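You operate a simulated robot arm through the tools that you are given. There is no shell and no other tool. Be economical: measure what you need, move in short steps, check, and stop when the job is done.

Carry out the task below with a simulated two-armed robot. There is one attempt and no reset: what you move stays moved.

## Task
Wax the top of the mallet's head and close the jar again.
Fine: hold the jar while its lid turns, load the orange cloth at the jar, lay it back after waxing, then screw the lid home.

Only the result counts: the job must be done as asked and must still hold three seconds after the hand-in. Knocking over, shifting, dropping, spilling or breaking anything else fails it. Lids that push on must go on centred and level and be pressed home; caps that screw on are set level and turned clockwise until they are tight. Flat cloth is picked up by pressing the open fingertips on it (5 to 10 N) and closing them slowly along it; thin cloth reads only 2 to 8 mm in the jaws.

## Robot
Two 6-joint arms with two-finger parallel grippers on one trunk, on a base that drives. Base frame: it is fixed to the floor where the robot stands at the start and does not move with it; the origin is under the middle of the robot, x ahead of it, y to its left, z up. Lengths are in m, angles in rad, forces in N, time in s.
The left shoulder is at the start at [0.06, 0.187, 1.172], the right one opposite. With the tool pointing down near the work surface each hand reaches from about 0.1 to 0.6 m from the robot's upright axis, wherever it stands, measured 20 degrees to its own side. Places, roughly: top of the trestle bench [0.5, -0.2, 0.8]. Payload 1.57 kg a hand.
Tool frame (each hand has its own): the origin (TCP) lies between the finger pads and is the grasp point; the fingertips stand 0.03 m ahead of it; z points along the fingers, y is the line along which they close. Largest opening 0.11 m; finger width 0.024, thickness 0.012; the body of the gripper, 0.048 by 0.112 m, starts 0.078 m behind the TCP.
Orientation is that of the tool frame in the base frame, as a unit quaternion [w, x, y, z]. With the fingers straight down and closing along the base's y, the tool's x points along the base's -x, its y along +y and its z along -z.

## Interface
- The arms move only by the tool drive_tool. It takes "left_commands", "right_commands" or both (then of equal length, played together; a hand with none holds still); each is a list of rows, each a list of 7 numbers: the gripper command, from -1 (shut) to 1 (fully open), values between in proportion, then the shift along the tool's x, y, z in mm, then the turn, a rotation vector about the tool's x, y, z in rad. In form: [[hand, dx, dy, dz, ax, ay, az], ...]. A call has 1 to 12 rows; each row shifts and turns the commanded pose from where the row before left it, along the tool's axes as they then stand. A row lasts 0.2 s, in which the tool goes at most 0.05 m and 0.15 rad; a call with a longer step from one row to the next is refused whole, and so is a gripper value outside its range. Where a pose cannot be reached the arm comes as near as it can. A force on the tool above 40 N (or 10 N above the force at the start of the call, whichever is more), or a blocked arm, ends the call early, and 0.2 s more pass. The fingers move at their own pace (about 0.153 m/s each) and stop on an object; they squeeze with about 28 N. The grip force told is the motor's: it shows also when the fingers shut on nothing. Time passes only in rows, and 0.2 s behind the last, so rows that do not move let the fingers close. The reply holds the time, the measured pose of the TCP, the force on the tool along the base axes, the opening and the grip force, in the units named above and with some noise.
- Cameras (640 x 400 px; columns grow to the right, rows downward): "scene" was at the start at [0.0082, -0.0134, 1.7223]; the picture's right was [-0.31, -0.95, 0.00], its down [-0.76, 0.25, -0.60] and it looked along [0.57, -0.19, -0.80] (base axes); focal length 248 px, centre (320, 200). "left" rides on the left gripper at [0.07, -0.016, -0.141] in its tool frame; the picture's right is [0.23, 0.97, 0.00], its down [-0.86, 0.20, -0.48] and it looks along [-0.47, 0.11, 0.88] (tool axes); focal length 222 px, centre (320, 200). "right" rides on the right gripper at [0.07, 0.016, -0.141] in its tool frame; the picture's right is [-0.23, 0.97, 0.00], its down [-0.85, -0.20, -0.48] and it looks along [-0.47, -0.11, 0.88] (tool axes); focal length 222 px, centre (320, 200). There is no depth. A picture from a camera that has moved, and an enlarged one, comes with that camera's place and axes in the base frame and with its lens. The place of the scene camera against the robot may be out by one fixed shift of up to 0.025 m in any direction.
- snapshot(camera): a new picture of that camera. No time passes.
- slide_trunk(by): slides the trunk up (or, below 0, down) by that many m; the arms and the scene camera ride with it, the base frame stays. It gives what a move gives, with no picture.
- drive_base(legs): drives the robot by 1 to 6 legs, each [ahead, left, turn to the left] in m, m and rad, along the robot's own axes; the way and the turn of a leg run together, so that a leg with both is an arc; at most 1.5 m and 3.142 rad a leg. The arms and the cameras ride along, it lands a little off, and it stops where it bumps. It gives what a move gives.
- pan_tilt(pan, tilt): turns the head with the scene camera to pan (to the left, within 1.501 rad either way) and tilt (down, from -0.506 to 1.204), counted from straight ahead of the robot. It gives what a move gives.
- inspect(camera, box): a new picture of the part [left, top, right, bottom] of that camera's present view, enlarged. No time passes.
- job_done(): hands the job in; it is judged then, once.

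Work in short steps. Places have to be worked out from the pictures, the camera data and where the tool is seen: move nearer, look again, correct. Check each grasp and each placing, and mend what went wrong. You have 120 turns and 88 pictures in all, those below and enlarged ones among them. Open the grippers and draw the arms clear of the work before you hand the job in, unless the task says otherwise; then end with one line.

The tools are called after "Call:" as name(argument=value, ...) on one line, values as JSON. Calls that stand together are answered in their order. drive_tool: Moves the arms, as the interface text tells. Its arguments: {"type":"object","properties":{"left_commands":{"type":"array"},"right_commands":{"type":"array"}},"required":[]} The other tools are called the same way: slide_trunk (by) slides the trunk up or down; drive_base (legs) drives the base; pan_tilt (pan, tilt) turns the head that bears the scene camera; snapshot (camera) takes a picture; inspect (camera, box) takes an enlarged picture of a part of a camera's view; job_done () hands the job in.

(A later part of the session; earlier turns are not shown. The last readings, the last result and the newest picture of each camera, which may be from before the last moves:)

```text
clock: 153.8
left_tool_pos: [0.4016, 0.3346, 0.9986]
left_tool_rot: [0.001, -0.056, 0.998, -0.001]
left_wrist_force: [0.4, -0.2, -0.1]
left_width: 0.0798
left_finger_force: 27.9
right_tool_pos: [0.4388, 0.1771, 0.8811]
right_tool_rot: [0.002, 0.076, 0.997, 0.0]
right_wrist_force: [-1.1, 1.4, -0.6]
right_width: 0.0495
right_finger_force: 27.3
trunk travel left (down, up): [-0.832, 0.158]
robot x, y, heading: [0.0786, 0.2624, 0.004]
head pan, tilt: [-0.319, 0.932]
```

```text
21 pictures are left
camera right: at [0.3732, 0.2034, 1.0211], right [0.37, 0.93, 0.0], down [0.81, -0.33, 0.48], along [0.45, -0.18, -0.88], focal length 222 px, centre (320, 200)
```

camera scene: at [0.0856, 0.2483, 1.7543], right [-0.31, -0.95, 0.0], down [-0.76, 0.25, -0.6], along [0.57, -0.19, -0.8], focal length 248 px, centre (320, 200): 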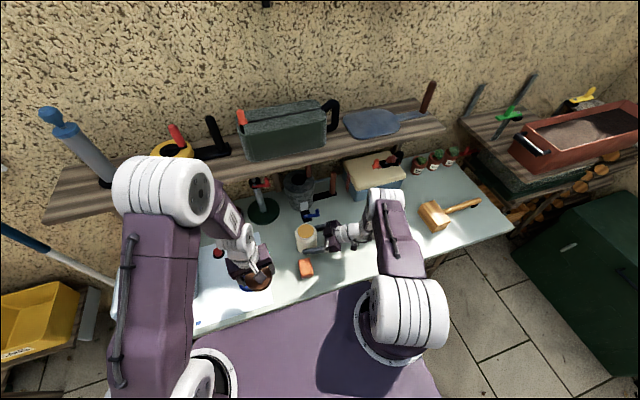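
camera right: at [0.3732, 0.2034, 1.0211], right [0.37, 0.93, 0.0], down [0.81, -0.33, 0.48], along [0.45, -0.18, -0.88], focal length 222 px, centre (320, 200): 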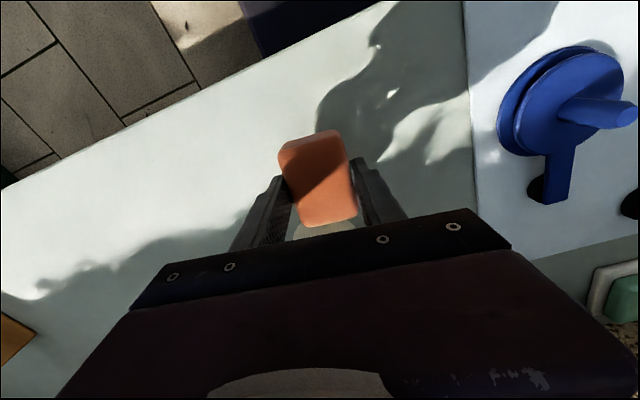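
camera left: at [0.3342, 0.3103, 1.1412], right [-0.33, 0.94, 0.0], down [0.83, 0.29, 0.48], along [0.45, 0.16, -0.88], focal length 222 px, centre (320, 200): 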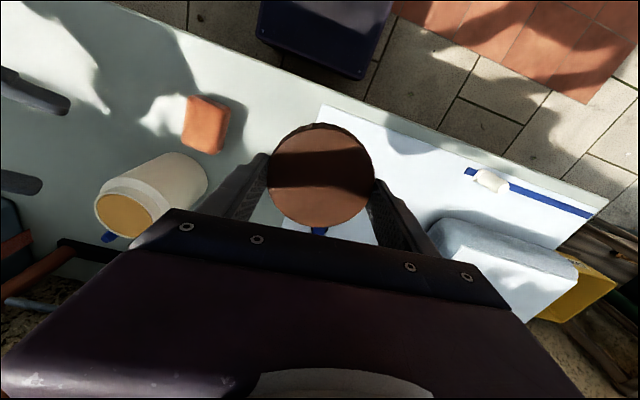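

The cloth is held (49.5 mm wide), protruding below the tips. I'll carry it above the jar mouth and look.

Call:
drive_tool(right_commands=[[-1, 0, 0, -35, 0, 0, 0], [-1, 0, 0, -35, 0, 0, 0], [-1, 0, 0, -35, 0, 0, 0], [-1, -27, -4.7, 0, 0, 0, 0], [-1, -27, -4.7, 0, 0, 0, 0]])

Call:
snapshot(camera="right")

Call:
inspect(camera="scene", box=[270, 200, 350, 250])

```text
clock: 155.0
left_tool_pos: [0.4036, 0.334, 0.9997]
left_tool_rot: [0.0, -0.055, 0.998, -0.001]
left_wrist_force: [0.1, -0.7, -1.2]
left_width: 0.08
left_finger_force: 27.5
right_tool_pos: [0.494, 0.1582, 0.9859]
right_tool_rot: [0.0, 0.075, 0.997, -0.001]
right_wrist_force: [-0.2, -0.2, 0.3]
right_width: 0.0492
right_finger_force: 27.7
trunk travel left (down, up): [-0.832, 0.158]
robot x, y, heading: [0.0721, 0.2614, 0.003]
head pan, tilt: [-0.319, 0.932]
```

```text
20 pictures are left
camera right: at [0.4282, 0.1853, 1.1269], right [0.37, 0.93, 0.0], down [0.82, -0.33, 0.48], along [0.44, -0.18, -0.88], focal length 222 px, centre (320, 200)
```

right: 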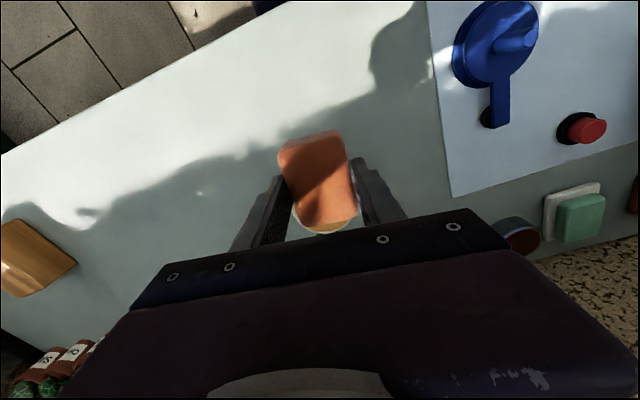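

```text
8.00 times, centred on (310, 225) of scene
camera zoom: at [0.0872, 0.2462, 1.7543], right [-0.31, -0.95, 0.0], down [-0.76, 0.25, -0.6], along [0.57, -0.19, -0.8], focal length 1984 px, centre (400, 0)
```

zoom: 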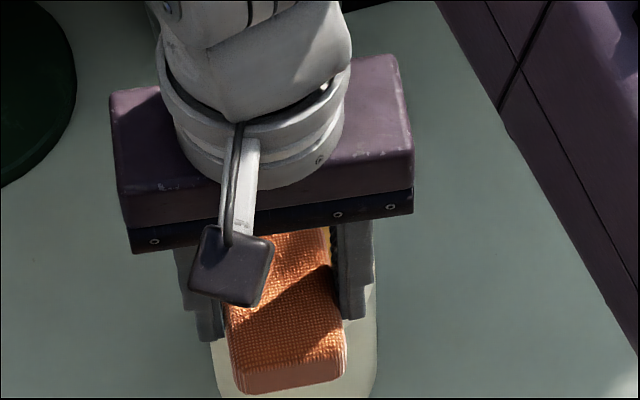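

Call:
drive_tool(right_commands=[[-1, -26, -4.5, 0, 0, 0, 0], [-1, -26, -4.5, 0, 0, 0, 0], [-1, 0, 0, 8, 0, 0, 0], [-1, 0, 0, 5, 0, 0, 0], [-1, 0, 0, 4, 0, 0, 0]])

```text
clock: 156.2
left_tool_pos: [0.4032, 0.3351, 0.9989]
left_tool_rot: [0.0, -0.055, 0.998, -0.002]
left_wrist_force: [0.7, 0.4, 0.0]
left_width: 0.08
left_finger_force: 27.6
right_tool_pos: [0.5429, 0.1425, 0.9695]
right_tool_rot: [0.001, 0.076, 0.997, 0.0]
right_wrist_force: [-0.3, -0.6, -0.4]
right_width: 0.0489
right_finger_force: 27.9
trunk travel left (down, up): [-0.832, 0.158]
robot x, y, heading: [0.0779, 0.262, 0.004]
head pan, tilt: [-0.319, 0.932]
```

Call:
drive_tool(right_commands=[[-1, 0, 0, 3, 0, 0, 0], [-1, 0, 0, 2, 0, 0, 0]])

Call:
inspect(camera="scene", box=[270, 200, 350, 250])

```text
clock: 156.8
left_tool_pos: [0.4023, 0.3347, 0.998]
left_tool_rot: [0.001, -0.055, 0.998, -0.001]
left_wrist_force: [0.4, -0.1, -0.1]
left_width: 0.0801
left_finger_force: 27.9
right_tool_pos: [0.5419, 0.1429, 0.9648]
right_tool_rot: [0.002, 0.076, 0.997, -0.001]
right_wrist_force: [0.1, 0.2, 3.7]
right_width: 0.0488
right_finger_force: 27.8
trunk travel left (down, up): [-0.832, 0.158]
robot x, y, heading: [0.0762, 0.2599, -0.0]
head pan, tilt: [-0.319, 0.932]
```

```text
8.00 times, centred on (310, 225) of scene
camera zoom: at [0.0847, 0.2471, 1.7544], right [-0.31, -0.95, 0.0], down [-0.76, 0.25, -0.6], along [0.57, -0.19, -0.8], focal length 1984 px, centre (400, 0)
```

zoom: 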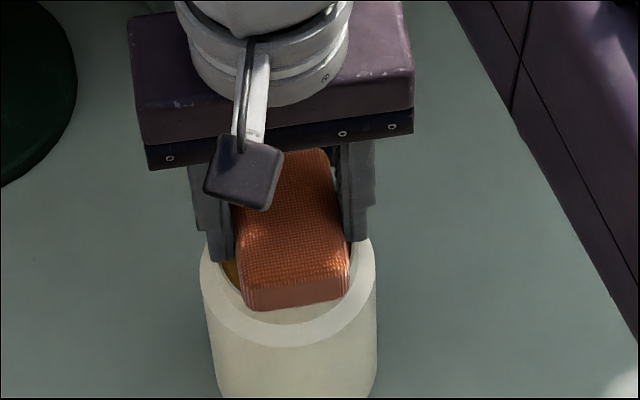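

Light contact at the rim (3.7 N). To make sure it touches the wax, I'll lift, tilt the pad so its near edge dips into the mouth centre, and press gently.

Call:
drive_tool(right_commands=[[-1, 0, 0, 3, 0, 0, 0], [-1, 0, 0, -18, 0, 0, 0], [-1, 0, 0, 0, 0, -0.15, 0], [-1, 0, 0, 0, 0, -0.15, 0], [-1, -18, -3, 5.5, 0, 0, 0], [-1, 2.4, 0, 7.6, 0, 0, 0]])

Call:
inspect(camera="scene", box=[270, 200, 350, 250])

```text
clock: 158.2
left_tool_pos: [0.4007, 0.3348, 1.0009]
left_tool_rot: [0.001, -0.055, 0.998, 0.0]
left_wrist_force: [0.4, 0.0, -0.6]
left_width: 0.0803
left_finger_force: 28.2
right_tool_pos: [0.5601, 0.1326, 0.9718]
right_tool_rot: [0.124, 0.078, 0.989, -0.02]
right_wrist_force: [4.4, -2.2, 13.4]
right_width: 0.0492
right_finger_force: 28.1
right hand out of reach, approached as far as the arm can: row 4
trunk travel left (down, up): [-0.832, 0.158]
robot x, y, heading: [0.0748, 0.2612, 0.003]
head pan, tilt: [-0.319, 0.932]
```

```text
8.00 times, centred on (310, 225) of scene
camera zoom: at [0.0816, 0.247, 1.7547], right [-0.31, -0.95, 0.0], down [-0.76, 0.25, -0.6], along [0.57, -0.19, -0.8], focal length 1984 px, centre (400, 0)
```

zoom: 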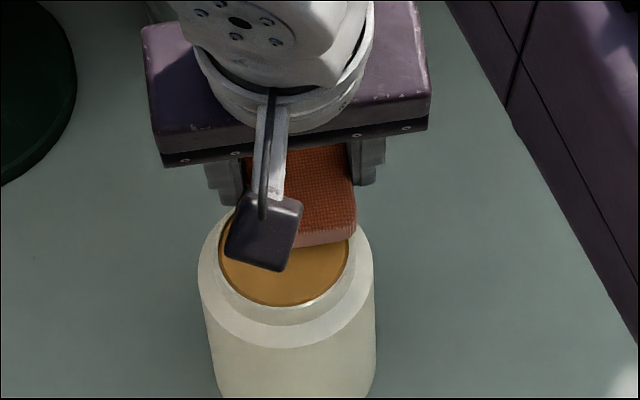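

The wax is flush with the rim, so flat contact works. The edge is now on the far rim, so I'll shift it back to the middle of the wax and press lightly.

Call:
drive_tool(right_commands=[[-1, -1, 0, -4, 0, 0, 0], [-1, 9.3, 3.1, -2.4, 0, 0, 0], [-1, 9.3, 3.1, -2.4, 0, 0, 0], [-1, 1, 0, 3, 0, 0, 0]])

Call:
inspect(camera="scene", box=[270, 200, 350, 250])

```text
clock: 159.2
left_tool_pos: [0.4019, 0.3345, 0.9994]
left_tool_rot: [0.001, -0.055, 0.998, -0.001]
left_wrist_force: [-0.3, 0.0, -0.6]
left_width: 0.0803
left_finger_force: 28.1
right_tool_pos: [0.5431, 0.1409, 0.972]
right_tool_rot: [0.121, 0.077, 0.989, -0.02]
right_wrist_force: [0.2, 1.0, 6.4]
right_width: 0.0487
right_finger_force: 27.7
trunk travel left (down, up): [-0.832, 0.158]
robot x, y, heading: [0.0798, 0.2593, 0.004]
head pan, tilt: [-0.319, 0.932]
```

```text
8.00 times, centred on (310, 225) of scene
camera zoom: at [0.084, 0.247, 1.7545], right [-0.31, -0.95, 0.0], down [-0.76, 0.25, -0.6], along [0.57, -0.19, -0.8], focal length 1984 px, centre (400, 0)
```

zoom: 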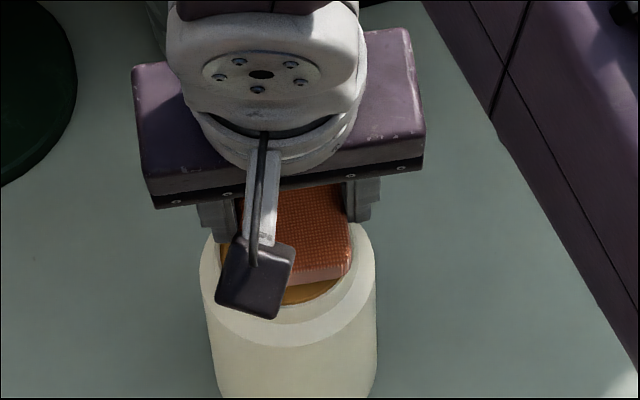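

The pad's edge is on the wax at 6.4 N. I'll hold a moment, lift, level the pad, and do one flat dab as well.

Call:
drive_tool(right_commands=[[-1, 0, 0, 0.7, 0, 0, 0], [-1, 0, 2, 0, 0, 0, 0], [-1, 0, -4, 0, 0, 0, 0], [-1, 3.6, 2, -14, 0, 0, 0], [-1, 0, 0, 0, 0, 0.122, 0], [-1, 0, 0, 0, 0, 0.122, 0], [-1, 0, 0, 10, 0, 0, 0], [-1, 0, 0, 8, 0, 0, 0], [-1, 0, 0, 3, 0, 0, 0]])

```text
clock: 161.2
left_tool_pos: [0.4018, 0.3346, 0.9999]
left_tool_rot: [0.001, -0.056, 0.998, 0.0]
left_wrist_force: [0.0, -0.4, -1.0]
left_width: 0.08
left_finger_force: 28.1
right_tool_pos: [0.5394, 0.1338, 0.9643]
right_tool_rot: [0.033, 0.082, 0.996, -0.025]
right_wrist_force: [2.6, -4.0, 25.5]
right_width: 0.0496
right_finger_force: 28.0
right hand out of reach, approached as far as the arm can: row 5
trunk travel left (down, up): [-0.832, 0.158]
robot x, y, heading: [0.0754, 0.2633, 0.001]
head pan, tilt: [-0.319, 0.932]
```

Pressed enough (25 N, a bit firm). I'll lift off clear of the jar.

Call:
drive_tool(right_commands=[[-1, 0, 0, -8, 0, 0, 0], [-1, 8, 0, -12, 0, 0, 0], [-1, 25, 0, -5, 0, 0, 0], [-1, 30, -10, 0, 0, 0, 0], [-1, 30, -20, 0, 0, 0, 0]])

Call:
snapshot(camera="scene")

```text
clock: 162.4
left_tool_pos: [0.4026, 0.3345, 0.9996]
left_tool_rot: [0.002, -0.055, 0.998, -0.001]
left_wrist_force: [-1.2, 0.0, 0.1]
left_width: 0.0799
left_finger_force: 27.8
right_tool_pos: [0.4386, 0.12, 0.9833]
right_tool_rot: [0.032, 0.081, 0.996, -0.024]
right_wrist_force: [0.5, 0.0, 0.6]
right_width: 0.049
right_finger_force: 27.5
trunk travel left (down, up): [-0.832, 0.158]
robot x, y, heading: [0.0767, 0.2624, 0.012]
head pan, tilt: [-0.319, 0.932]
```

```text
15 pictures are left
camera scene: at [0.0843, 0.246, 1.7543], right [-0.31, -0.95, 0.0], down [-0.76, 0.25, -0.6], along [0.57, -0.19, -0.8], focal length 248 px, centre (320, 200)
```

scene: 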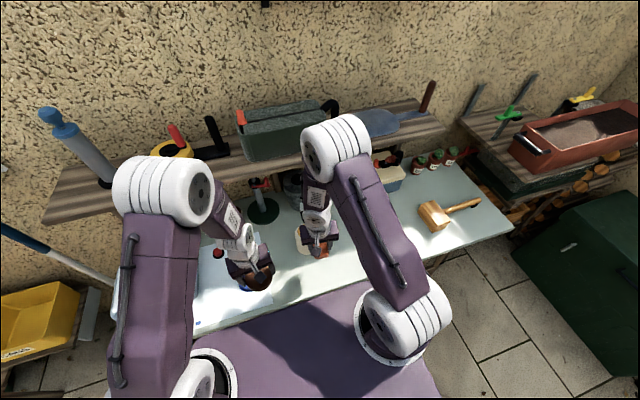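

The cloth is loaded and clear. I'll level the tool, drive 0.5 m right to the mallet (the lid stays in the left hand), and look with the right camera.

Call:
drive_tool(right_commands=[[-1, 0, 0, 0, -0.045, 0.069, 0]])

Call:
drive_base(legs=[[0, -0.5, 0]])

Call:
snapshot(camera="right")

Call:
snapshot(camera="left")

```text
clock: 162.8
left_tool_pos: [0.403, 0.3341, 0.9989]
left_tool_rot: [0.0, -0.055, 0.999, -0.001]
left_wrist_force: [-0.1, -0.1, -0.8]
left_width: 0.08
left_finger_force: 27.6
right_tool_pos: [0.4396, 0.1175, 0.9831]
right_tool_rot: [0.013, 0.08, 0.997, -0.016]
right_wrist_force: [0.3, -0.9, 0.8]
right_width: 0.0489
right_finger_force: 27.7
trunk travel left (down, up): [-0.832, 0.158]
robot x, y, heading: [0.0764, 0.2594, 0.001]
head pan, tilt: [-0.319, 0.932]
```

```text
clock: 165.8
left_tool_pos: [0.4033, -0.1611, 0.9991]
left_tool_rot: [0.0, -0.054, 0.999, -0.001]
left_wrist_force: [0.2, 0.4, -0.6]
left_width: 0.08
left_finger_force: 28.3
right_tool_pos: [0.44, -0.3777, 0.9834]
right_tool_rot: [0.013, 0.083, 0.996, -0.016]
right_wrist_force: [-0.2, 0.0, -0.2]
right_width: 0.0489
right_finger_force: 28.2
trunk travel left (down, up): [-0.832, 0.158]
robot x, y, heading: [0.0788, -0.2344, -0.002]
head pan, tilt: [-0.319, 0.932]
```

```text
14 pictures are left
camera right: at [0.3701, -0.3449, 1.1218], right [0.39, 0.92, -0.02], down [0.8, -0.32, 0.51], along [0.46, -0.22, -0.86], focal length 222 px, centre (320, 200)
```

right: 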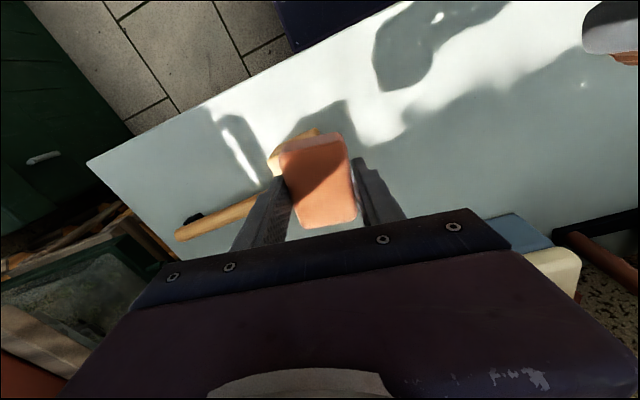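

```text
13 pictures are left
camera left: at [0.3351, -0.1837, 1.1409], right [-0.33, 0.94, 0.0], down [0.83, 0.29, 0.48], along [0.45, 0.16, -0.88], focal length 222 px, centre (320, 200)
```

left: 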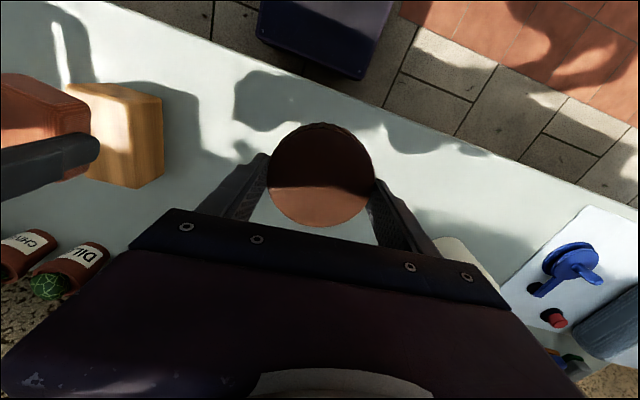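

The mallet head lies along x, from 0.43 to 0.555, y about -0.385 to -0.455, top near z 0.85. I'll move over its near part, level, and descend.

Call:
drive_tool(right_commands=[[-1, -14.5, -18, 0, -0.03, 0.028, 0], [-1, -14.5, -18, 0, 0, 0, 0], [-1, 0, 0, 25, 0, 0, 0], [-1, 0, 0, 25, 0, 0, 0], [-1, 0, 0, 20, 0, 0, 0], [-1, 0, 0, 10, 0, 0, 0]])

Call:
snapshot(camera="right")

Call:
snapshot(camera="left")

```text
clock: 167.2
left_tool_pos: [0.4022, -0.1601, 0.9994]
left_tool_rot: [0.001, -0.054, 0.999, -0.002]
left_wrist_force: [-0.2, 0.4, 0.1]
left_width: 0.0803
left_finger_force: 27.9
right_tool_pos: [0.4619, -0.421, 0.9062]
right_tool_rot: [0.0, 0.084, 0.996, 0.0]
right_wrist_force: [1.7, -2.0, 3.5]
right_width: 0.0489
right_finger_force: 27.9
trunk travel left (down, up): [-0.832, 0.158]
robot x, y, heading: [0.077, -0.2382, -0.007]
head pan, tilt: [-0.319, 0.932]
```

```text
12 pictures are left
camera right: at [0.3955, -0.392, 1.0465], right [0.39, 0.92, 0.0], down [0.81, -0.34, 0.48], along [0.44, -0.19, -0.88], focal length 222 px, centre (320, 200)
```

right: 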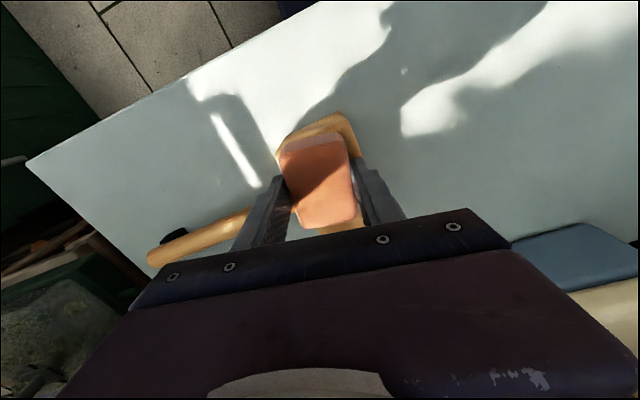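

```text
11 pictures are left
camera left: at [0.3342, -0.1846, 1.1414], right [-0.33, 0.94, 0.0], down [0.83, 0.29, 0.48], along [0.45, 0.16, -0.88], focal length 222 px, centre (320, 200)
```

left: 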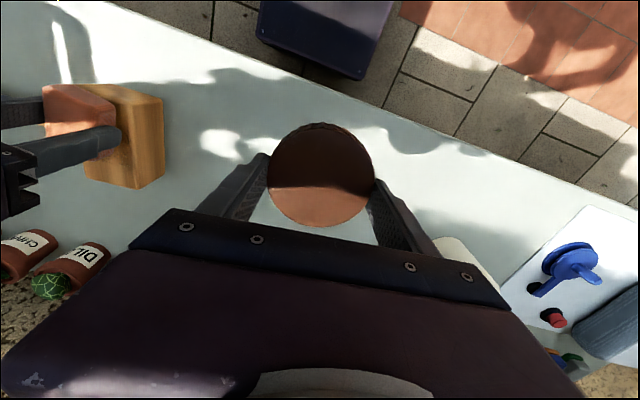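

Contact is already at 3.5 N (mallet top about z 0.866), and the pad covers nearly the head's full width. I'll press slightly more and wipe along the head, out and back.

Call:
drive_tool(right_commands=[[-1, 0, 0, 1, 0, 0, 0], [-1, -12.4, 2.1, 0, 0, 0, 0], [-1, -12.4, 2.1, 0, 0, 0, 0], [-1, -12.4, 2.1, 0, 0, 0, 0], [-1, -12.4, 2.1, 0, 0, 0, 0], [-1, -12.4, 2.1, 0, 0, 0, 0]])

Call:
snapshot(camera="right")

```text
clock: 168.6
left_tool_pos: [0.402, -0.1606, 0.9989]
left_tool_rot: [0.001, -0.054, 0.999, -0.001]
left_wrist_force: [1.3, 0.9, -0.2]
left_width: 0.0801
left_finger_force: 27.7
right_tool_pos: [0.5246, -0.4188, 0.9049]
right_tool_rot: [0.001, 0.083, 0.997, 0.0]
right_wrist_force: [-3.9, -0.1, 17.7]
right_width: 0.0488
right_finger_force: 27.8
trunk travel left (down, up): [-0.832, 0.158]
robot x, y, heading: [0.0794, -0.2316, -0.0]
head pan, tilt: [-0.319, 0.932]
```

```text
10 pictures are left
camera right: at [0.4578, -0.3909, 1.0448], right [0.38, 0.92, 0.0], down [0.81, -0.34, 0.48], along [0.44, -0.19, -0.88], focal length 222 px, centre (320, 200)
```

right: 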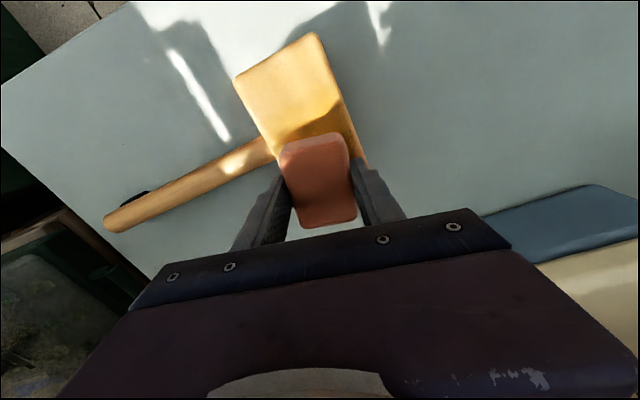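

The top shows a yellow sheen where wiped, and the mallet hasn't moved. I'll ease the pressure and make two more passes offset ±8 mm to cover both sides.

Call:
drive_tool(right_commands=[[-1, 0, -8, -0.8, 0, 0, 0], [-1, 15.5, -2.6, 0, 0, 0, 0], [-1, 15.5, -2.6, 0, 0, 0, 0], [-1, 15.5, -2.6, 0, 0, 0, 0], [-1, 15.5, -2.6, 0, 0, 0, 0], [-1, 5, -0.8, 0, 0, 0, 0], [-1, 0, 15, 0, 0, 0, 0], [-1, -15.5, 2.6, 0, 0, 0, 0], [-1, -15.5, 2.6, 0, 0, 0, 0], [-1, -15.5, 2.6, 0, 0, 0, 0], [-1, -15.5, 2.6, 0, 0, 0, 0], [-1, 0, -7, 0, 0, 0, 0]])

Call:
drive_tool(right_commands=[[-1, 15.5, -2.6, 0, 0, 0, 0], [-1, 15.5, -2.6, 0, 0, 0, 0], [-1, 0, 0, -20, 0, 0, 0], [-1, 0, 0, -30, 0, 0, 0], [-1, 0, 0, -25, 0, 0, 0], [-1, 38, 30, 0, 0, 0, 0], [-1, 10, 25, 0, 0, 0, 0]])

Call:
snapshot(camera="left")

```text
clock: 171.2
left_tool_pos: [0.4021, -0.1607, 0.9992]
left_tool_rot: [0.001, -0.054, 0.999, 0.0]
left_wrist_force: [0.5, -0.5, 0.5]
left_width: 0.08
left_finger_force: 27.8
right_tool_pos: [0.5208, -0.4161, 0.9059]
right_tool_rot: [0.002, 0.083, 0.997, 0.0]
right_wrist_force: [0.1, 1.2, 2.5]
right_width: 0.0492
right_finger_force: 27.7
trunk travel left (down, up): [-0.832, 0.158]
robot x, y, heading: [0.0816, -0.2342, 0.0]
head pan, tilt: [-0.319, 0.932]
```

```text
clock: 172.8
left_tool_pos: [0.4027, -0.1605, 0.998]
left_tool_rot: [0.0, -0.054, 0.999, -0.002]
left_wrist_force: [-0.5, 0.2, -0.2]
left_width: 0.0798
left_finger_force: 28.9
right_tool_pos: [0.4513, -0.355, 0.9808]
right_tool_rot: [0.001, 0.084, 0.996, -0.001]
right_wrist_force: [0.0, 0.5, -0.9]
right_width: 0.0489
right_finger_force: 28.0
trunk travel left (down, up): [-0.832, 0.158]
robot x, y, heading: [0.0773, -0.2382, -0.0]
head pan, tilt: [-0.319, 0.932]
```

```text
9 pictures are left
camera left: at [0.3351, -0.1836, 1.141], right [-0.33, 0.94, 0.0], down [0.83, 0.29, 0.48], along [0.45, 0.16, -0.88], focal length 222 px, centre (320, 200)
```

left: 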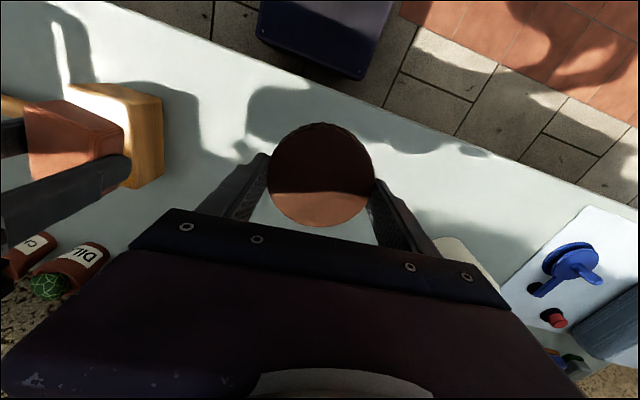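

Mallet undisturbed. Now I drive back 0.5 m and check the waxed top from the scene camera.

Call:
drive_base(legs=[[0, 0.5, 0]])

Call:
inspect(camera="scene", box=[395, 180, 495, 240])

Call:
snapshot(camera="right")

```text
clock: 175.7
left_tool_pos: [0.4031, 0.3318, 0.9994]
left_tool_rot: [0.0, -0.053, 0.999, -0.001]
left_wrist_force: [-0.1, 0.4, 0.3]
left_width: 0.0798
left_finger_force: 27.8
right_tool_pos: [0.4509, 0.1362, 0.9815]
right_tool_rot: [-0.001, 0.082, 0.997, 0.0]
right_wrist_force: [-1.2, -0.8, -1.2]
right_width: 0.0488
right_finger_force: 28.0
trunk travel left (down, up): [-0.832, 0.158]
robot x, y, heading: [0.076, 0.2575, 0.001]
head pan, tilt: [-0.319, 0.932]
```

```text
6.40 times, centred on (445, 210) of scene
camera zoom: at [0.086, 0.2438, 1.7543], right [-0.31, -0.95, 0.0], down [-0.76, 0.25, -0.6], along [0.57, -0.19, -0.8], focal length 1587 px, centre (-480, 136)
```

zoom: 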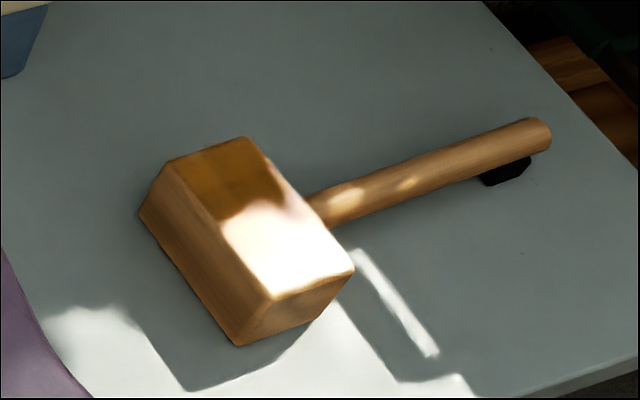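

```text
7 pictures are left
camera right: at [0.3849, 0.1645, 1.1209], right [0.38, 0.92, 0.0], down [0.81, -0.34, 0.48], along [0.44, -0.18, -0.88], focal length 222 px, centre (320, 200)
```

right: 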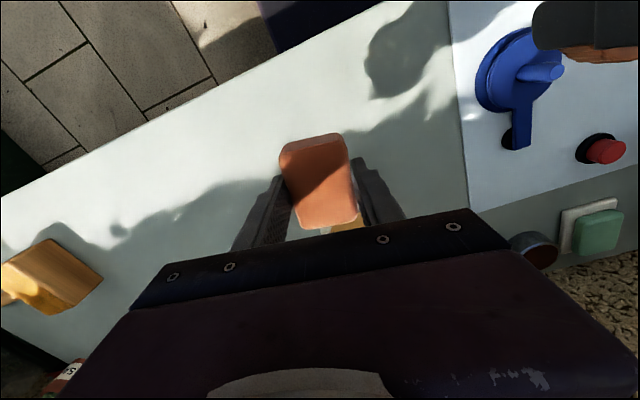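

The mallet's top has an even waxed sheen. I'll lay the cloth back at its original spot (0.440, 0.177).

Call:
drive_tool(right_commands=[[-1, 17.7, 38.6, 0, 0, 0, 0], [-1, 0, 0, 28, 0, 0, 0], [-1, 0, 0, 28, 0, 0, 0], [-1, 0, 0, 28, 0, 0, 0], [-1, 0, 0, 28, 0, 0, 0], [-1, 0, 0, 18, 0, 0, 0], [-1, 0, 0, 6, 0, 0, 0], [-1, 0, 0, 3, 0, 0, 0]])

```text
clock: 177.5
left_tool_pos: [0.4029, 0.3326, 0.9986]
left_tool_rot: [0.0, -0.054, 0.999, -0.001]
left_wrist_force: [0.4, -0.5, -0.2]
left_width: 0.0801
left_finger_force: 27.5
right_tool_pos: [0.4406, 0.1793, 0.8416]
right_tool_rot: [0.0, 0.083, 0.997, 0.0]
right_wrist_force: [0.4, -0.5, -0.2]
right_width: 0.0488
right_finger_force: 27.8
trunk travel left (down, up): [-0.832, 0.158]
robot x, y, heading: [0.0792, 0.2575, 0.0]
head pan, tilt: [-0.319, 0.932]
```

Call:
drive_tool(right_commands=[[-1, 0, 0, 1.5, 0, 0, 0], [0, 0, 0, 0, 0, 0, 0], [1, 0, 0, 0, 0, 0, 0], [1, 0, 0, -40, 0, 0, 0], [1, 0, 0, -40, 0, 0, 0], [1, 0, 0, -42, 0, 0, 0], [1, -6.2, -37, 0, 0, 0, 0], [1, -6.2, -37, 0, 0, 0, 0], [1, -6.2, -37, 0, 0, 0, 0], [1, -6.2, -37, 0, 0, 0, 0], [1, -25, 4, 0, 0, 0, 0], [1, -25, 4, 0, 0, 0, 0]])

Call:
snapshot(camera="left")

```text
clock: 180.1
left_tool_pos: [0.4035, 0.3325, 0.9974]
left_tool_rot: [0.0, -0.054, 0.999, -0.001]
left_wrist_force: [-0.3, -0.1, 0.1]
left_width: 0.0801
left_finger_force: 28.0
right_tool_pos: [0.4929, 0.0281, 0.9626]
right_tool_rot: [0.0, 0.081, 0.997, -0.001]
right_wrist_force: [-0.9, 0.9, 0.5]
right_width: 0.1099
right_finger_force: 0.1
trunk travel left (down, up): [-0.832, 0.158]
robot x, y, heading: [0.0778, 0.259, -0.0]
head pan, tilt: [-0.319, 0.932]
```

```text
6 pictures are left
camera left: at [0.3358, 0.3097, 1.1408], right [-0.33, 0.94, 0.0], down [0.83, 0.29, 0.48], along [0.45, 0.16, -0.88], focal length 222 px, centre (320, 200)
```

left: 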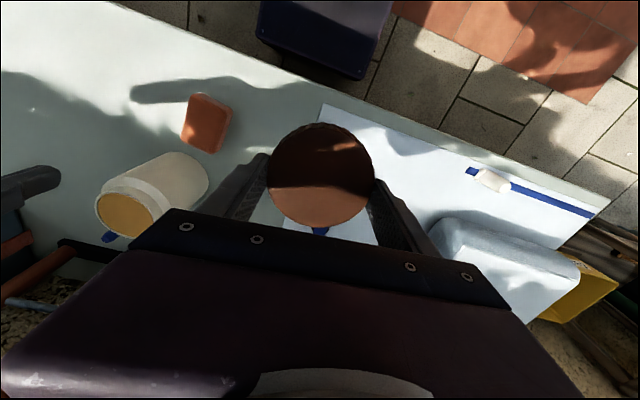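

The cloth is back and the jar hasn't moved. Now I return the right hand to its jar-holding orientation.

Call:
drive_tool(right_commands=[[1, 0, 0, 0, 0, 0, -0.1468], [1, 0, 0, 0, 0, 0, -0.1468], [1, 0, 0, 0, 0, 0, -0.1468], [1, 0, 0, 0, 0, 0, -0.1468], [1, 0, 0, 0, 0, 0, -0.1468], [1, 0, 0, 0, 0, 0, -0.1468], [1, 0, 0, 0, 0, 0, -0.1468], [1, 0, 0, 0, 0, 0, -0.1468], [1, 0, 0, 0, 0, 0, -0.1468], [1, 0, 0, 0, 0, -0.1496, 0], [1, 0, 0, 0, 0, -0.1496, 0], [1, 0, 0, 0, 0, -0.1496, 0]])

Call:
drive_tool(right_commands=[[1, 0, 0, 0, 0, -0.1496, 0], [1, 0, 0, 0, 0, -0.1496, 0], [1, 22, 0, 12.7, 0, 0, 0], [1, 22, 0, 12.7, 0, 0, 0], [1, 0, 0, 0, 0, -0.1496, 0], [1, 0, 0, 0, 0, -0.1496, 0]])

```text
clock: 182.7
left_tool_pos: [0.4028, 0.3331, 0.9988]
left_tool_rot: [0.0, -0.054, 0.999, -0.001]
left_wrist_force: [0.5, 0.7, -0.5]
left_width: 0.0802
left_finger_force: 28.5
right_tool_pos: [0.4925, 0.0287, 0.9622]
right_tool_rot: [0.187, -0.532, 0.817, 0.122]
right_wrist_force: [-0.3, -0.5, 0.6]
right_width: 0.1097
right_finger_force: 0.1
trunk travel left (down, up): [-0.832, 0.158]
robot x, y, heading: [0.0811, 0.2606, -0.003]
head pan, tilt: [-0.319, 0.932]
```

```text
clock: 184.1
left_tool_pos: [0.4038, 0.3321, 0.9985]
left_tool_rot: [0.0, -0.055, 0.998, -0.001]
left_wrist_force: [0.3, 0.4, -0.4]
left_width: 0.0799
left_finger_force: 27.9
right_tool_pos: [0.4847, 0.0143, 0.9132]
right_tool_rot: [0.419, -0.474, 0.725, 0.273]
right_wrist_force: [-0.3, 0.4, -0.5]
right_width: 0.1101
right_finger_force: 0.0
trunk travel left (down, up): [-0.832, 0.158]
robot x, y, heading: [0.0785, 0.2595, -0.003]
head pan, tilt: [-0.319, 0.932]
```

Orientation restored. I'll advance to the jar-holding point and close.

Call:
drive_tool(right_commands=[[1, -1.6, -0.6, 28, 0, 0, 0], [1, -1.6, -0.6, 28, 0, 0, 0], [1, -1.6, -0.6, 28, 0, 0, 0], [1, -1.6, -0.6, 28, 0, 0, 0], [1, -1.6, -0.6, 28, 0, 0, 0]])

Call:
drive_tool(right_commands=[[0.6, 0, 0, 0, 0, 0, 0], [-1, 0, 0, 0, 0, 0, 0], [-1, 0, 0, 0, 0, 0, 0]])

Call:
snapshot(camera="left")

```text
clock: 185.3
left_tool_pos: [0.4037, 0.3333, 0.9977]
left_tool_rot: [0.001, -0.054, 0.999, -0.001]
left_wrist_force: [-0.6, 0.2, 0.6]
left_width: 0.0798
left_finger_force: 28.0
right_tool_pos: [0.5387, 0.1268, 0.8496]
right_tool_rot: [0.418, -0.473, 0.726, 0.272]
right_wrist_force: [-1.0, 0.5, -0.6]
right_width: 0.1099
right_finger_force: 0.0
trunk travel left (down, up): [-0.832, 0.158]
robot x, y, heading: [0.0773, 0.2561, 0.004]
head pan, tilt: [-0.319, 0.932]
```

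```text
clock: 186.1
left_tool_pos: [0.4032, 0.3329, 0.9996]
left_tool_rot: [0.0, -0.054, 0.999, 0.0]
left_wrist_force: [-0.7, -1.0, -0.8]
left_width: 0.0799
left_finger_force: 28.0
right_tool_pos: [0.5376, 0.1269, 0.8506]
right_tool_rot: [0.419, -0.473, 0.726, 0.272]
right_wrist_force: [-0.1, 0.4, 0.0]
right_width: 0.082
right_finger_force: 27.5
trunk travel left (down, up): [-0.832, 0.158]
robot x, y, heading: [0.0795, 0.2609, 0.001]
head pan, tilt: [-0.319, 0.932]
```

```text
5 pictures are left
camera left: at [0.3351, 0.3091, 1.141], right [-0.33, 0.94, 0.0], down [0.83, 0.29, 0.48], along [0.45, 0.16, -0.88], focal length 222 px, centre (320, 200)
```

left: 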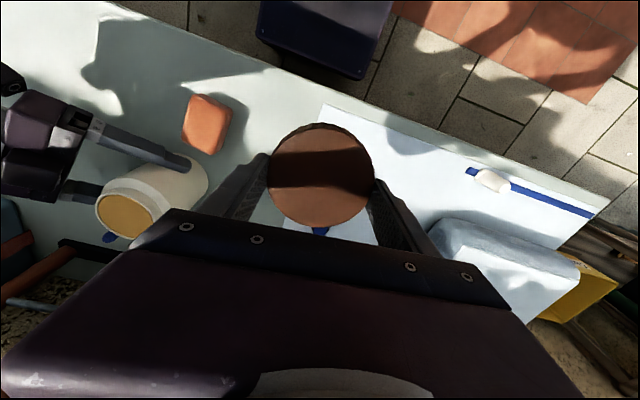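

The jar is held again at the same place, and the lid is still in the left hand in its release orientation. I'll bring it back over the mouth.

Call:
drive_tool(left_commands=[[-1, -20, -34.1, 0, 0, 0, 0], [-1, -20, -34.1, 0, 0, 0, 0], [-1, -20, -34.1, 0, 0, 0, 0], [-1, -20, -34.1, 0, 0, 0, 0], [-1, -20, -34.1, 0, 0, 0, 0], [-1, -20, -34.1, 0, 0, 0, 0], [-1, 0, 0, 20, 0, 0, 0], [-1, 0, 0, 14, 0, 0, 0]])

Call:
inspect(camera="scene", box=[280, 205, 344, 253])

```text
clock: 187.9
left_tool_pos: [0.5462, 0.1416, 0.9652]
left_tool_rot: [0.0, -0.054, 0.999, -0.001]
left_wrist_force: [0.3, -0.1, -1.9]
left_width: 0.0799
left_finger_force: 28.1
right_tool_pos: [0.5376, 0.1265, 0.851]
right_tool_rot: [0.419, -0.473, 0.726, 0.272]
right_wrist_force: [0.5, 0.6, 0.3]
right_width: 0.082
right_finger_force: 28.0
trunk travel left (down, up): [-0.832, 0.158]
robot x, y, heading: [0.0776, 0.2597, 0.001]
head pan, tilt: [-0.319, 0.932]
```

```text
8.33 times, centred on (312, 229) of scene
camera zoom: at [0.0863, 0.2449, 1.7543], right [-0.31, -0.95, 0.0], down [-0.76, 0.25, -0.6], along [0.57, -0.19, -0.8], focal length 2066 px, centre (387, -42)
```

zoom: 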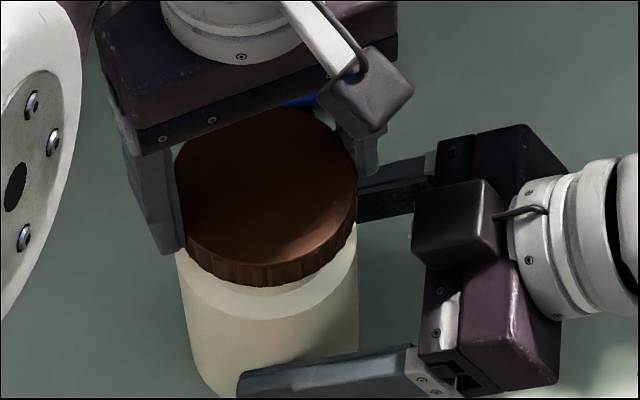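

The lid is centred above the mouth. I'll lower it to the thread.

Call:
drive_tool(left_commands=[[-1, 0, 0, 9, 0, 0, 0], [-1, 0, 0, 5, 0, 0, 0], [-1, 0, 0, 2, 0, 0, 0]])

```text
clock: 188.7
left_tool_pos: [0.5454, 0.1428, 0.9496]
left_tool_rot: [0.0, -0.054, 0.999, -0.001]
left_wrist_force: [0.4, -0.3, 0.1]
left_width: 0.0801
left_finger_force: 28.0
right_tool_pos: [0.5369, 0.1271, 0.8504]
right_tool_rot: [0.419, -0.473, 0.725, 0.273]
right_wrist_force: [0.4, 0.0, -0.1]
right_width: 0.082
right_finger_force: 27.8
trunk travel left (down, up): [-0.832, 0.158]
robot x, y, heading: [0.0774, 0.2583, 0.002]
head pan, tilt: [-0.319, 0.932]
```

Call:
drive_tool(left_commands=[[-1, 0, 0, 2, 0, 0, 0], [-1, 0, 0, 1.5, 0, 0, 0]])

```text
clock: 189.3
left_tool_pos: [0.5455, 0.1432, 0.9462]
left_tool_rot: [0.001, -0.055, 0.998, -0.001]
left_wrist_force: [8.3, 8.3, 2.7]
left_width: 0.0799
left_finger_force: 28.3
right_tool_pos: [0.5368, 0.1266, 0.8491]
right_tool_rot: [0.417, -0.474, 0.726, 0.272]
right_wrist_force: [-6.8, -7.5, 0.4]
right_width: 0.0819
right_finger_force: 28.3
trunk travel left (down, up): [-0.832, 0.158]
robot x, y, heading: [0.0793, 0.2553, 0.003]
head pan, tilt: [-0.319, 0.932]
```

The lid meets the neck at z 0.946. Now I turn clockwise, following down gently.

Call:
drive_tool(left_commands=[[-1, 0, 0, 0.5, 0, 0, 0.15], [-1, 0, 0, 0.2, 0, 0, 0.15], [-1, 0, 0, 0.2, 0, 0, 0.15], [-1, 0, 0, 0.2, 0, 0, 0.15], [-1, 0, 0, 0.2, 0, 0, 0.15], [-1, 0, 0, 0.2, 0, 0, 0.15], [-1, 0, 0, 0.2, 0, 0, 0.15], [-1, 0, 0, 0.2, 0, 0, 0.15], [-1, 0, 0, 0.2, 0, 0, 0.15]])

```text
clock: 191.3
left_tool_pos: [0.5437, 0.1416, 0.9438]
left_tool_rot: [0.002, 0.582, 0.813, -0.001]
left_wrist_force: [4.5, 1.5, 25.2]
left_width: 0.0798
left_finger_force: 27.8
right_tool_pos: [0.5382, 0.1274, 0.8504]
right_tool_rot: [0.419, -0.474, 0.725, 0.273]
right_wrist_force: [-1.0, -3.8, -9.5]
right_width: 0.0818
right_finger_force: 27.8
trunk travel left (down, up): [-0.832, 0.158]
robot x, y, heading: [0.0769, 0.2574, -0.001]
head pan, tilt: [-0.319, 0.932]
```

Stroke done with firm seating force. I'll open, rewind, re-grip, and turn on.

Call:
drive_tool(left_commands=[[-1, 0, 0, -1, 0, 0, 0], [0.85, 0, 0, 0, 0, 0, 0], [0.85, 0, 0, 0, 0, 0, -0.15], [0.85, 0, 0, 0, 0, 0, -0.15], [0.85, 0, 0, 0, 0, 0, -0.15], [0.85, 0, 0, 0, 0, 0, -0.15], [0.85, 0, 0, 0, 0, 0, -0.15], [0.85, 0, 0, 0, 0, 0, -0.15], [0.85, 0, 0, 0, 0, 0, -0.15], [0.85, 0, 0, 0, 0, 0, -0.15], [-1, 0, 0, 0, 0, 0, -0.15], [-1, 0, 0, 0, 0, 0, 0]])

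Call:
drive_tool(left_commands=[[-1, 0, 0, 0.2, 0, 0, 0.15], [-1, 0, 0, 0.2, 0, 0, 0.15], [-1, 0, 0, 0.2, 0, 0, 0.15], [-1, 0, 0, 0.2, 0, 0, 0.15], [-1, 0, 0, 0.2, 0, 0, 0.15], [-1, 0, 0, 0.2, 0, 0, 0.15], [-1, 0, 0, 0.2, 0, 0, 0.15], [-1, 0, 0, 0.2, 0, 0, 0.15], [-1, 0, 0, 0.2, 0, 0, 0.15]])

```text
clock: 193.9
left_tool_pos: [0.5432, 0.1424, 0.9454]
left_tool_rot: [-0.001, -0.055, 0.998, -0.001]
left_wrist_force: [0.7, 2.6, -0.8]
left_width: 0.0805
left_finger_force: 28.0
right_tool_pos: [0.5371, 0.1262, 0.8493]
right_tool_rot: [0.419, -0.473, 0.725, 0.273]
right_wrist_force: [-1.5, -1.0, 1.0]
right_width: 0.0822
right_finger_force: 28.0
trunk travel left (down, up): [-0.832, 0.158]
robot x, y, heading: [0.0774, 0.2612, 0.004]
head pan, tilt: [-0.319, 0.932]
```

```text
clock: 195.9
left_tool_pos: [0.5442, 0.1428, 0.9429]
left_tool_rot: [0.0, 0.583, 0.812, -0.001]
left_wrist_force: [-4.7, 14.2, 18.1]
left_width: 0.0803
left_finger_force: 28.0
right_tool_pos: [0.538, 0.1268, 0.849]
right_tool_rot: [0.419, -0.474, 0.726, 0.271]
right_wrist_force: [8.0, -12.5, -8.0]
right_width: 0.0819
right_finger_force: 28.1
trunk travel left (down, up): [-0.832, 0.158]
robot x, y, heading: [0.0712, 0.2608, 0.0]
head pan, tilt: [-0.319, 0.932]
```

Call:
drive_tool(left_commands=[[-1, 0, 0, -0.7, 0, 0, 0], [0.85, 0, 0, 0, 0, 0, 0], [0.85, 0, 0, 0, 0, 0, -0.15], [0.85, 0, 0, 0, 0, 0, -0.15], [0.85, 0, 0, 0, 0, 0, -0.15], [0.85, 0, 0, 0, 0, 0, -0.15], [0.85, 0, 0, 0, 0, 0, -0.15], [0.85, 0, 0, 0, 0, 0, -0.15], [0.85, 0, 0, 0, 0, 0, -0.15], [0.85, 0, 0, 0, 0, 0, -0.15], [-1, 0, 0, 0, 0, 0, -0.15], [-1, 0, 0, 0, 0, 0, 0]])

Call:
drive_tool(left_commands=[[-1, 0, 0, 0.2, 0, 0, 0.15], [-1, 0, 0, 0.2, 0, 0, 0.15], [-1, 0, 0, 0.2, 0, 0, 0.15], [-1, 0, 0, 0.2, 0, 0, 0.15], [-1, 0, 0, 0.1, 0, 0, 0.15], [-1, 0, 0, 0.1, 0, 0, 0.15], [-1, 0, 0, 0.1, 0, 0, 0.15], [-1, 0, 0, 0.1, 0, 0, 0.15], [-1, 0, 0, 0.1, 0, 0, 0.15]])

Call:
inspect(camera="scene", box=[280, 205, 344, 253])

```text
clock: 198.5
left_tool_pos: [0.5453, 0.1426, 0.9421]
left_tool_rot: [0.0, -0.056, 0.998, -0.001]
left_wrist_force: [0.5, 3.2, 1.8]
left_width: 0.0805
left_finger_force: 28.1
right_tool_pos: [0.5368, 0.1263, 0.8506]
right_tool_rot: [0.418, -0.474, 0.726, 0.272]
right_wrist_force: [-0.3, -0.8, 0.3]
right_width: 0.0817
right_finger_force: 27.9
trunk travel left (down, up): [-0.832, 0.158]
robot x, y, heading: [0.0771, 0.2573, 0.0]
head pan, tilt: [-0.319, 0.932]
```

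```text
clock: 200.5
left_tool_pos: [0.5448, 0.1424, 0.9425]
left_tool_rot: [0.001, 0.582, 0.814, -0.001]
left_wrist_force: [1.5, 1.8, 4.1]
left_width: 0.0804
left_finger_force: 28.0
right_tool_pos: [0.5371, 0.1267, 0.8515]
right_tool_rot: [0.418, -0.473, 0.726, 0.273]
right_wrist_force: [-0.5, -1.1, 0.1]
right_width: 0.0823
right_finger_force: 27.8
trunk travel left (down, up): [-0.832, 0.158]
robot x, y, heading: [0.0791, 0.2585, -0.001]
head pan, tilt: [-0.319, 0.932]
```

```text
8.33 times, centred on (312, 229) of scene
camera zoom: at [0.0857, 0.2459, 1.7544], right [-0.31, -0.95, 0.0], down [-0.76, 0.25, -0.6], along [0.57, -0.19, -0.8], focal length 2066 px, centre (387, -42)
```

zoom: 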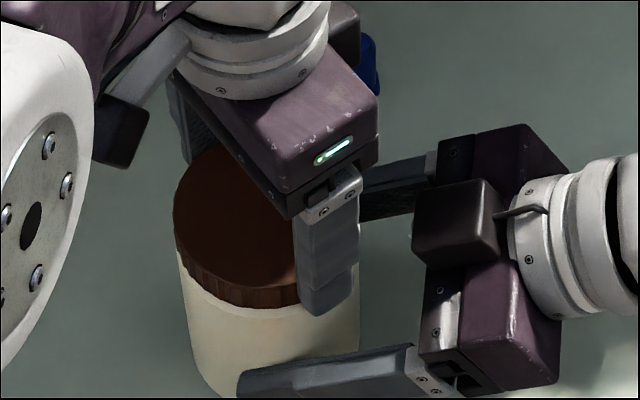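

The lid sits low and level. I'll do two more clockwise strokes without pressing, to be sure it is tight.

Call:
drive_tool(left_commands=[[-1, 0, 0, -0.6, 0, 0, 0], [0.85, 0, 0, 0, 0, 0, 0], [0.85, 0, 0, 0, 0, 0, -0.15], [0.85, 0, 0, 0, 0, 0, -0.15], [0.85, 0, 0, 0, 0, 0, -0.15], [0.85, 0, 0, 0, 0, 0, -0.15], [0.85, 0, 0, 0, 0, 0, -0.15], [0.85, 0, 0, 0, 0, 0, -0.15], [0.85, 0, 0, 0, 0, 0, -0.15], [0.85, 0, 0, 0, 0, 0, -0.15], [-1, 0, 0, 0, 0, 0, -0.15], [-1, 0, 0, 0, 0, 0, 0]])

Call:
drive_tool(left_commands=[[-1, 0, 0, 0.1, 0, 0, 0.15], [-1, 0, 0, 0.1, 0, 0, 0.15], [-1, 0, 0, 0.1, 0, 0, 0.15], [-1, 0, 0, 0.1, 0, 0, 0.15], [-1, 0, 0, 0, 0, 0, 0.15], [-1, 0, 0, 0, 0, 0, 0.15], [-1, 0, 0, 0, 0, 0, 0.15], [-1, 0, 0, 0, 0, 0, 0.15], [-1, 0, 0, 0, 0, 0, 0.15]])

Call:
drive_tool(left_commands=[[0.85, 0, 0, 0, 0, 0, 0], [0.85, 0, 0, 0, 0, 0, -0.15], [0.85, 0, 0, 0, 0, 0, -0.15], [0.85, 0, 0, 0, 0, 0, -0.15], [0.85, 0, 0, 0, 0, 0, -0.15], [0.85, 0, 0, 0, 0, 0, -0.15], [0.85, 0, 0, 0, 0, 0, -0.15], [0.85, 0, 0, 0, 0, 0, -0.15], [0.85, 0, 0, 0, 0, 0, -0.15], [-1, 0, 0, 0, 0, 0, -0.15], [-1, 0, 0, 0, 0, 0, 0]])

Call:
drive_tool(left_commands=[[-1, 0, 0, 0, 0, 0, 0.15], [-1, 0, 0, 0, 0, 0, 0.15], [-1, 0, 0, 0, 0, 0, 0.15], [-1, 0, 0, 0, 0, 0, 0.15], [-1, 0, 0, 0, 0, 0, 0.15], [-1, 0, 0, 0, 0, 0, 0.15], [-1, 0, 0, 0, 0, 0, 0.15], [-1, 0, 0, 0, 0, 0, 0.15], [-1, 0, 0, 0, 0, 0, 0.15], [-1, 0, 0, -1, 0, 0, 0]])

```text
clock: 203.1
left_tool_pos: [0.5436, 0.1425, 0.9447]
left_tool_rot: [0.001, -0.056, 0.998, -0.001]
left_wrist_force: [-1.5, 0.4, 1.3]
left_width: 0.0796
left_finger_force: 28.1
right_tool_pos: [0.5367, 0.1266, 0.8506]
right_tool_rot: [0.42, -0.473, 0.725, 0.273]
right_wrist_force: [1.5, 0.7, 1.8]
right_width: 0.0819
right_finger_force: 27.8
trunk travel left (down, up): [-0.832, 0.158]
robot x, y, heading: [0.0777, 0.256, 0.005]
head pan, tilt: [-0.319, 0.932]
```

```text
clock: 205.1
left_tool_pos: [0.544, 0.1412, 0.9421]
left_tool_rot: [0.0, 0.582, 0.813, 0.0]
left_wrist_force: [0.1, -0.2, 0.3]
left_width: 0.0804
left_finger_force: 27.9
right_tool_pos: [0.5378, 0.126, 0.8506]
right_tool_rot: [0.419, -0.474, 0.724, 0.274]
right_wrist_force: [-0.2, 0.9, 0.7]
right_width: 0.0826
right_finger_force: 27.7
trunk travel left (down, up): [-0.832, 0.158]
robot x, y, heading: [0.0787, 0.2575, -0.002]
head pan, tilt: [-0.319, 0.932]
```

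```text
clock: 207.5
left_tool_pos: [0.5447, 0.1424, 0.9421]
left_tool_rot: [0.0, -0.056, 0.998, -0.001]
left_wrist_force: [-0.6, 1.0, 2.1]
left_width: 0.0798
left_finger_force: 27.9
right_tool_pos: [0.5383, 0.127, 0.8513]
right_tool_rot: [0.418, -0.474, 0.725, 0.273]
right_wrist_force: [1.7, 0.0, -0.1]
right_width: 0.0825
right_finger_force: 27.5
trunk travel left (down, up): [-0.832, 0.158]
robot x, y, heading: [0.0735, 0.2598, 0.001]
head pan, tilt: [-0.319, 0.932]
```

```text
clock: 209.7
left_tool_pos: [0.545, 0.1425, 0.9425]
left_tool_rot: [0.0, 0.581, 0.814, 0.0]
left_wrist_force: [0.8, 1.3, -1.5]
left_width: 0.0799
left_finger_force: 27.9
right_tool_pos: [0.5375, 0.1259, 0.8504]
right_tool_rot: [0.419, -0.474, 0.725, 0.273]
right_wrist_force: [1.0, -0.8, 0.8]
right_width: 0.0824
right_finger_force: 28.1
trunk travel left (down, up): [-0.832, 0.158]
robot x, y, heading: [0.078, 0.2607, -0.001]
head pan, tilt: [-0.319, 0.932]
```

I'll test engagement by pulling up 2.5 mm, and look.

Call:
drive_tool(left_commands=[[-1, 0, 0, -1.5, 0, 0, 0], [-1, 0, 0, -1, 0, 0, 0]])

Call:
inspect(camera="scene", box=[280, 205, 344, 253])

```text
clock: 210.3
left_tool_pos: [0.5457, 0.1425, 0.9441]
left_tool_rot: [0.001, 0.581, 0.814, 0.0]
left_wrist_force: [5.0, -1.0, -21.7]
left_width: 0.08
left_finger_force: 27.9
right_tool_pos: [0.5375, 0.1268, 0.8512]
right_tool_rot: [0.419, -0.474, 0.725, 0.273]
right_wrist_force: [-4.8, 0.4, 18.3]
right_width: 0.0824
right_finger_force: 28.6
trunk travel left (down, up): [-0.832, 0.158]
robot x, y, heading: [0.0768, 0.2594, 0.002]
head pan, tilt: [-0.319, 0.932]
```

```text
8.33 times, centred on (312, 229) of scene
camera zoom: at [0.0865, 0.2451, 1.7543], right [-0.31, -0.95, 0.0], down [-0.76, 0.25, -0.6], along [0.57, -0.19, -0.8], focal length 2066 px, centre (387, -42)
```

zoom: 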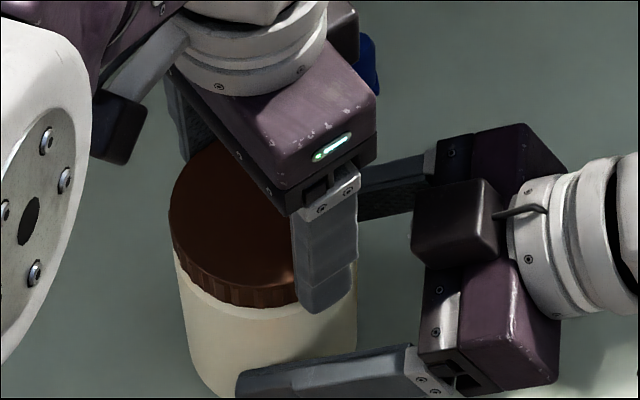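

The lid is firmly engaged: a 22 N pull is carried by the jar, and the lid sits at its closed height. I'll release the lid and draw the left arm away, then set the jar down and release it too.

Call:
drive_tool(left_commands=[[-1, 0, 0, 2.3, 0, 0, 0], [0.85, 0, 0, 0, 0, 0, 0], [1, 0, 0, 0, 0, 0, 0], [1, 0, 0, -20, 0, 0, 0], [1, 0, 0, -25, 0, 0, 0], [1, 44, -6, 0, 0, 0, 0], [1, 44, -6, 0, 0, 0, 0], [1, 44, -6, 0, 0, 0, 0], [1, 44, -6, 0, 0, 0, 0], [1, 44, -6, 0, 0, 0, 0]])

Call:
drive_tool(right_commands=[[-1, 0.9, 0, 0.5, 0, 0, 0], [-1, 0.9, 0, 0.5, 0, 0, 0]])

```text
clock: 212.5
left_tool_pos: [0.4473, 0.3417, 0.9859]
left_tool_rot: [0.001, 0.581, 0.814, -0.001]
left_wrist_force: [0.1, -0.2, 0.5]
left_width: 0.11
left_finger_force: 0.1
right_tool_pos: [0.5364, 0.1271, 0.85]
right_tool_rot: [0.418, -0.473, 0.726, 0.272]
right_wrist_force: [-0.5, 0.1, -0.2]
right_width: 0.0822
right_finger_force: 28.1
trunk travel left (down, up): [-0.832, 0.158]
robot x, y, heading: [0.0787, 0.2602, -0.0]
head pan, tilt: [-0.319, 0.932]
```

```text
clock: 213.1
left_tool_pos: [0.446, 0.3408, 0.9874]
left_tool_rot: [0.0, 0.582, 0.813, 0.0]
left_wrist_force: [0.2, -0.1, 0.8]
left_width: 0.11
left_finger_force: 0.1
right_tool_pos: [0.5382, 0.1266, 0.8498]
right_tool_rot: [0.421, -0.473, 0.725, 0.271]
right_wrist_force: [-2.2, -4.0, 12.9]
right_width: 0.0823
right_finger_force: 28.2
trunk travel left (down, up): [-0.832, 0.158]
robot x, y, heading: [0.0772, 0.26, -0.001]
head pan, tilt: [-0.319, 0.932]
```

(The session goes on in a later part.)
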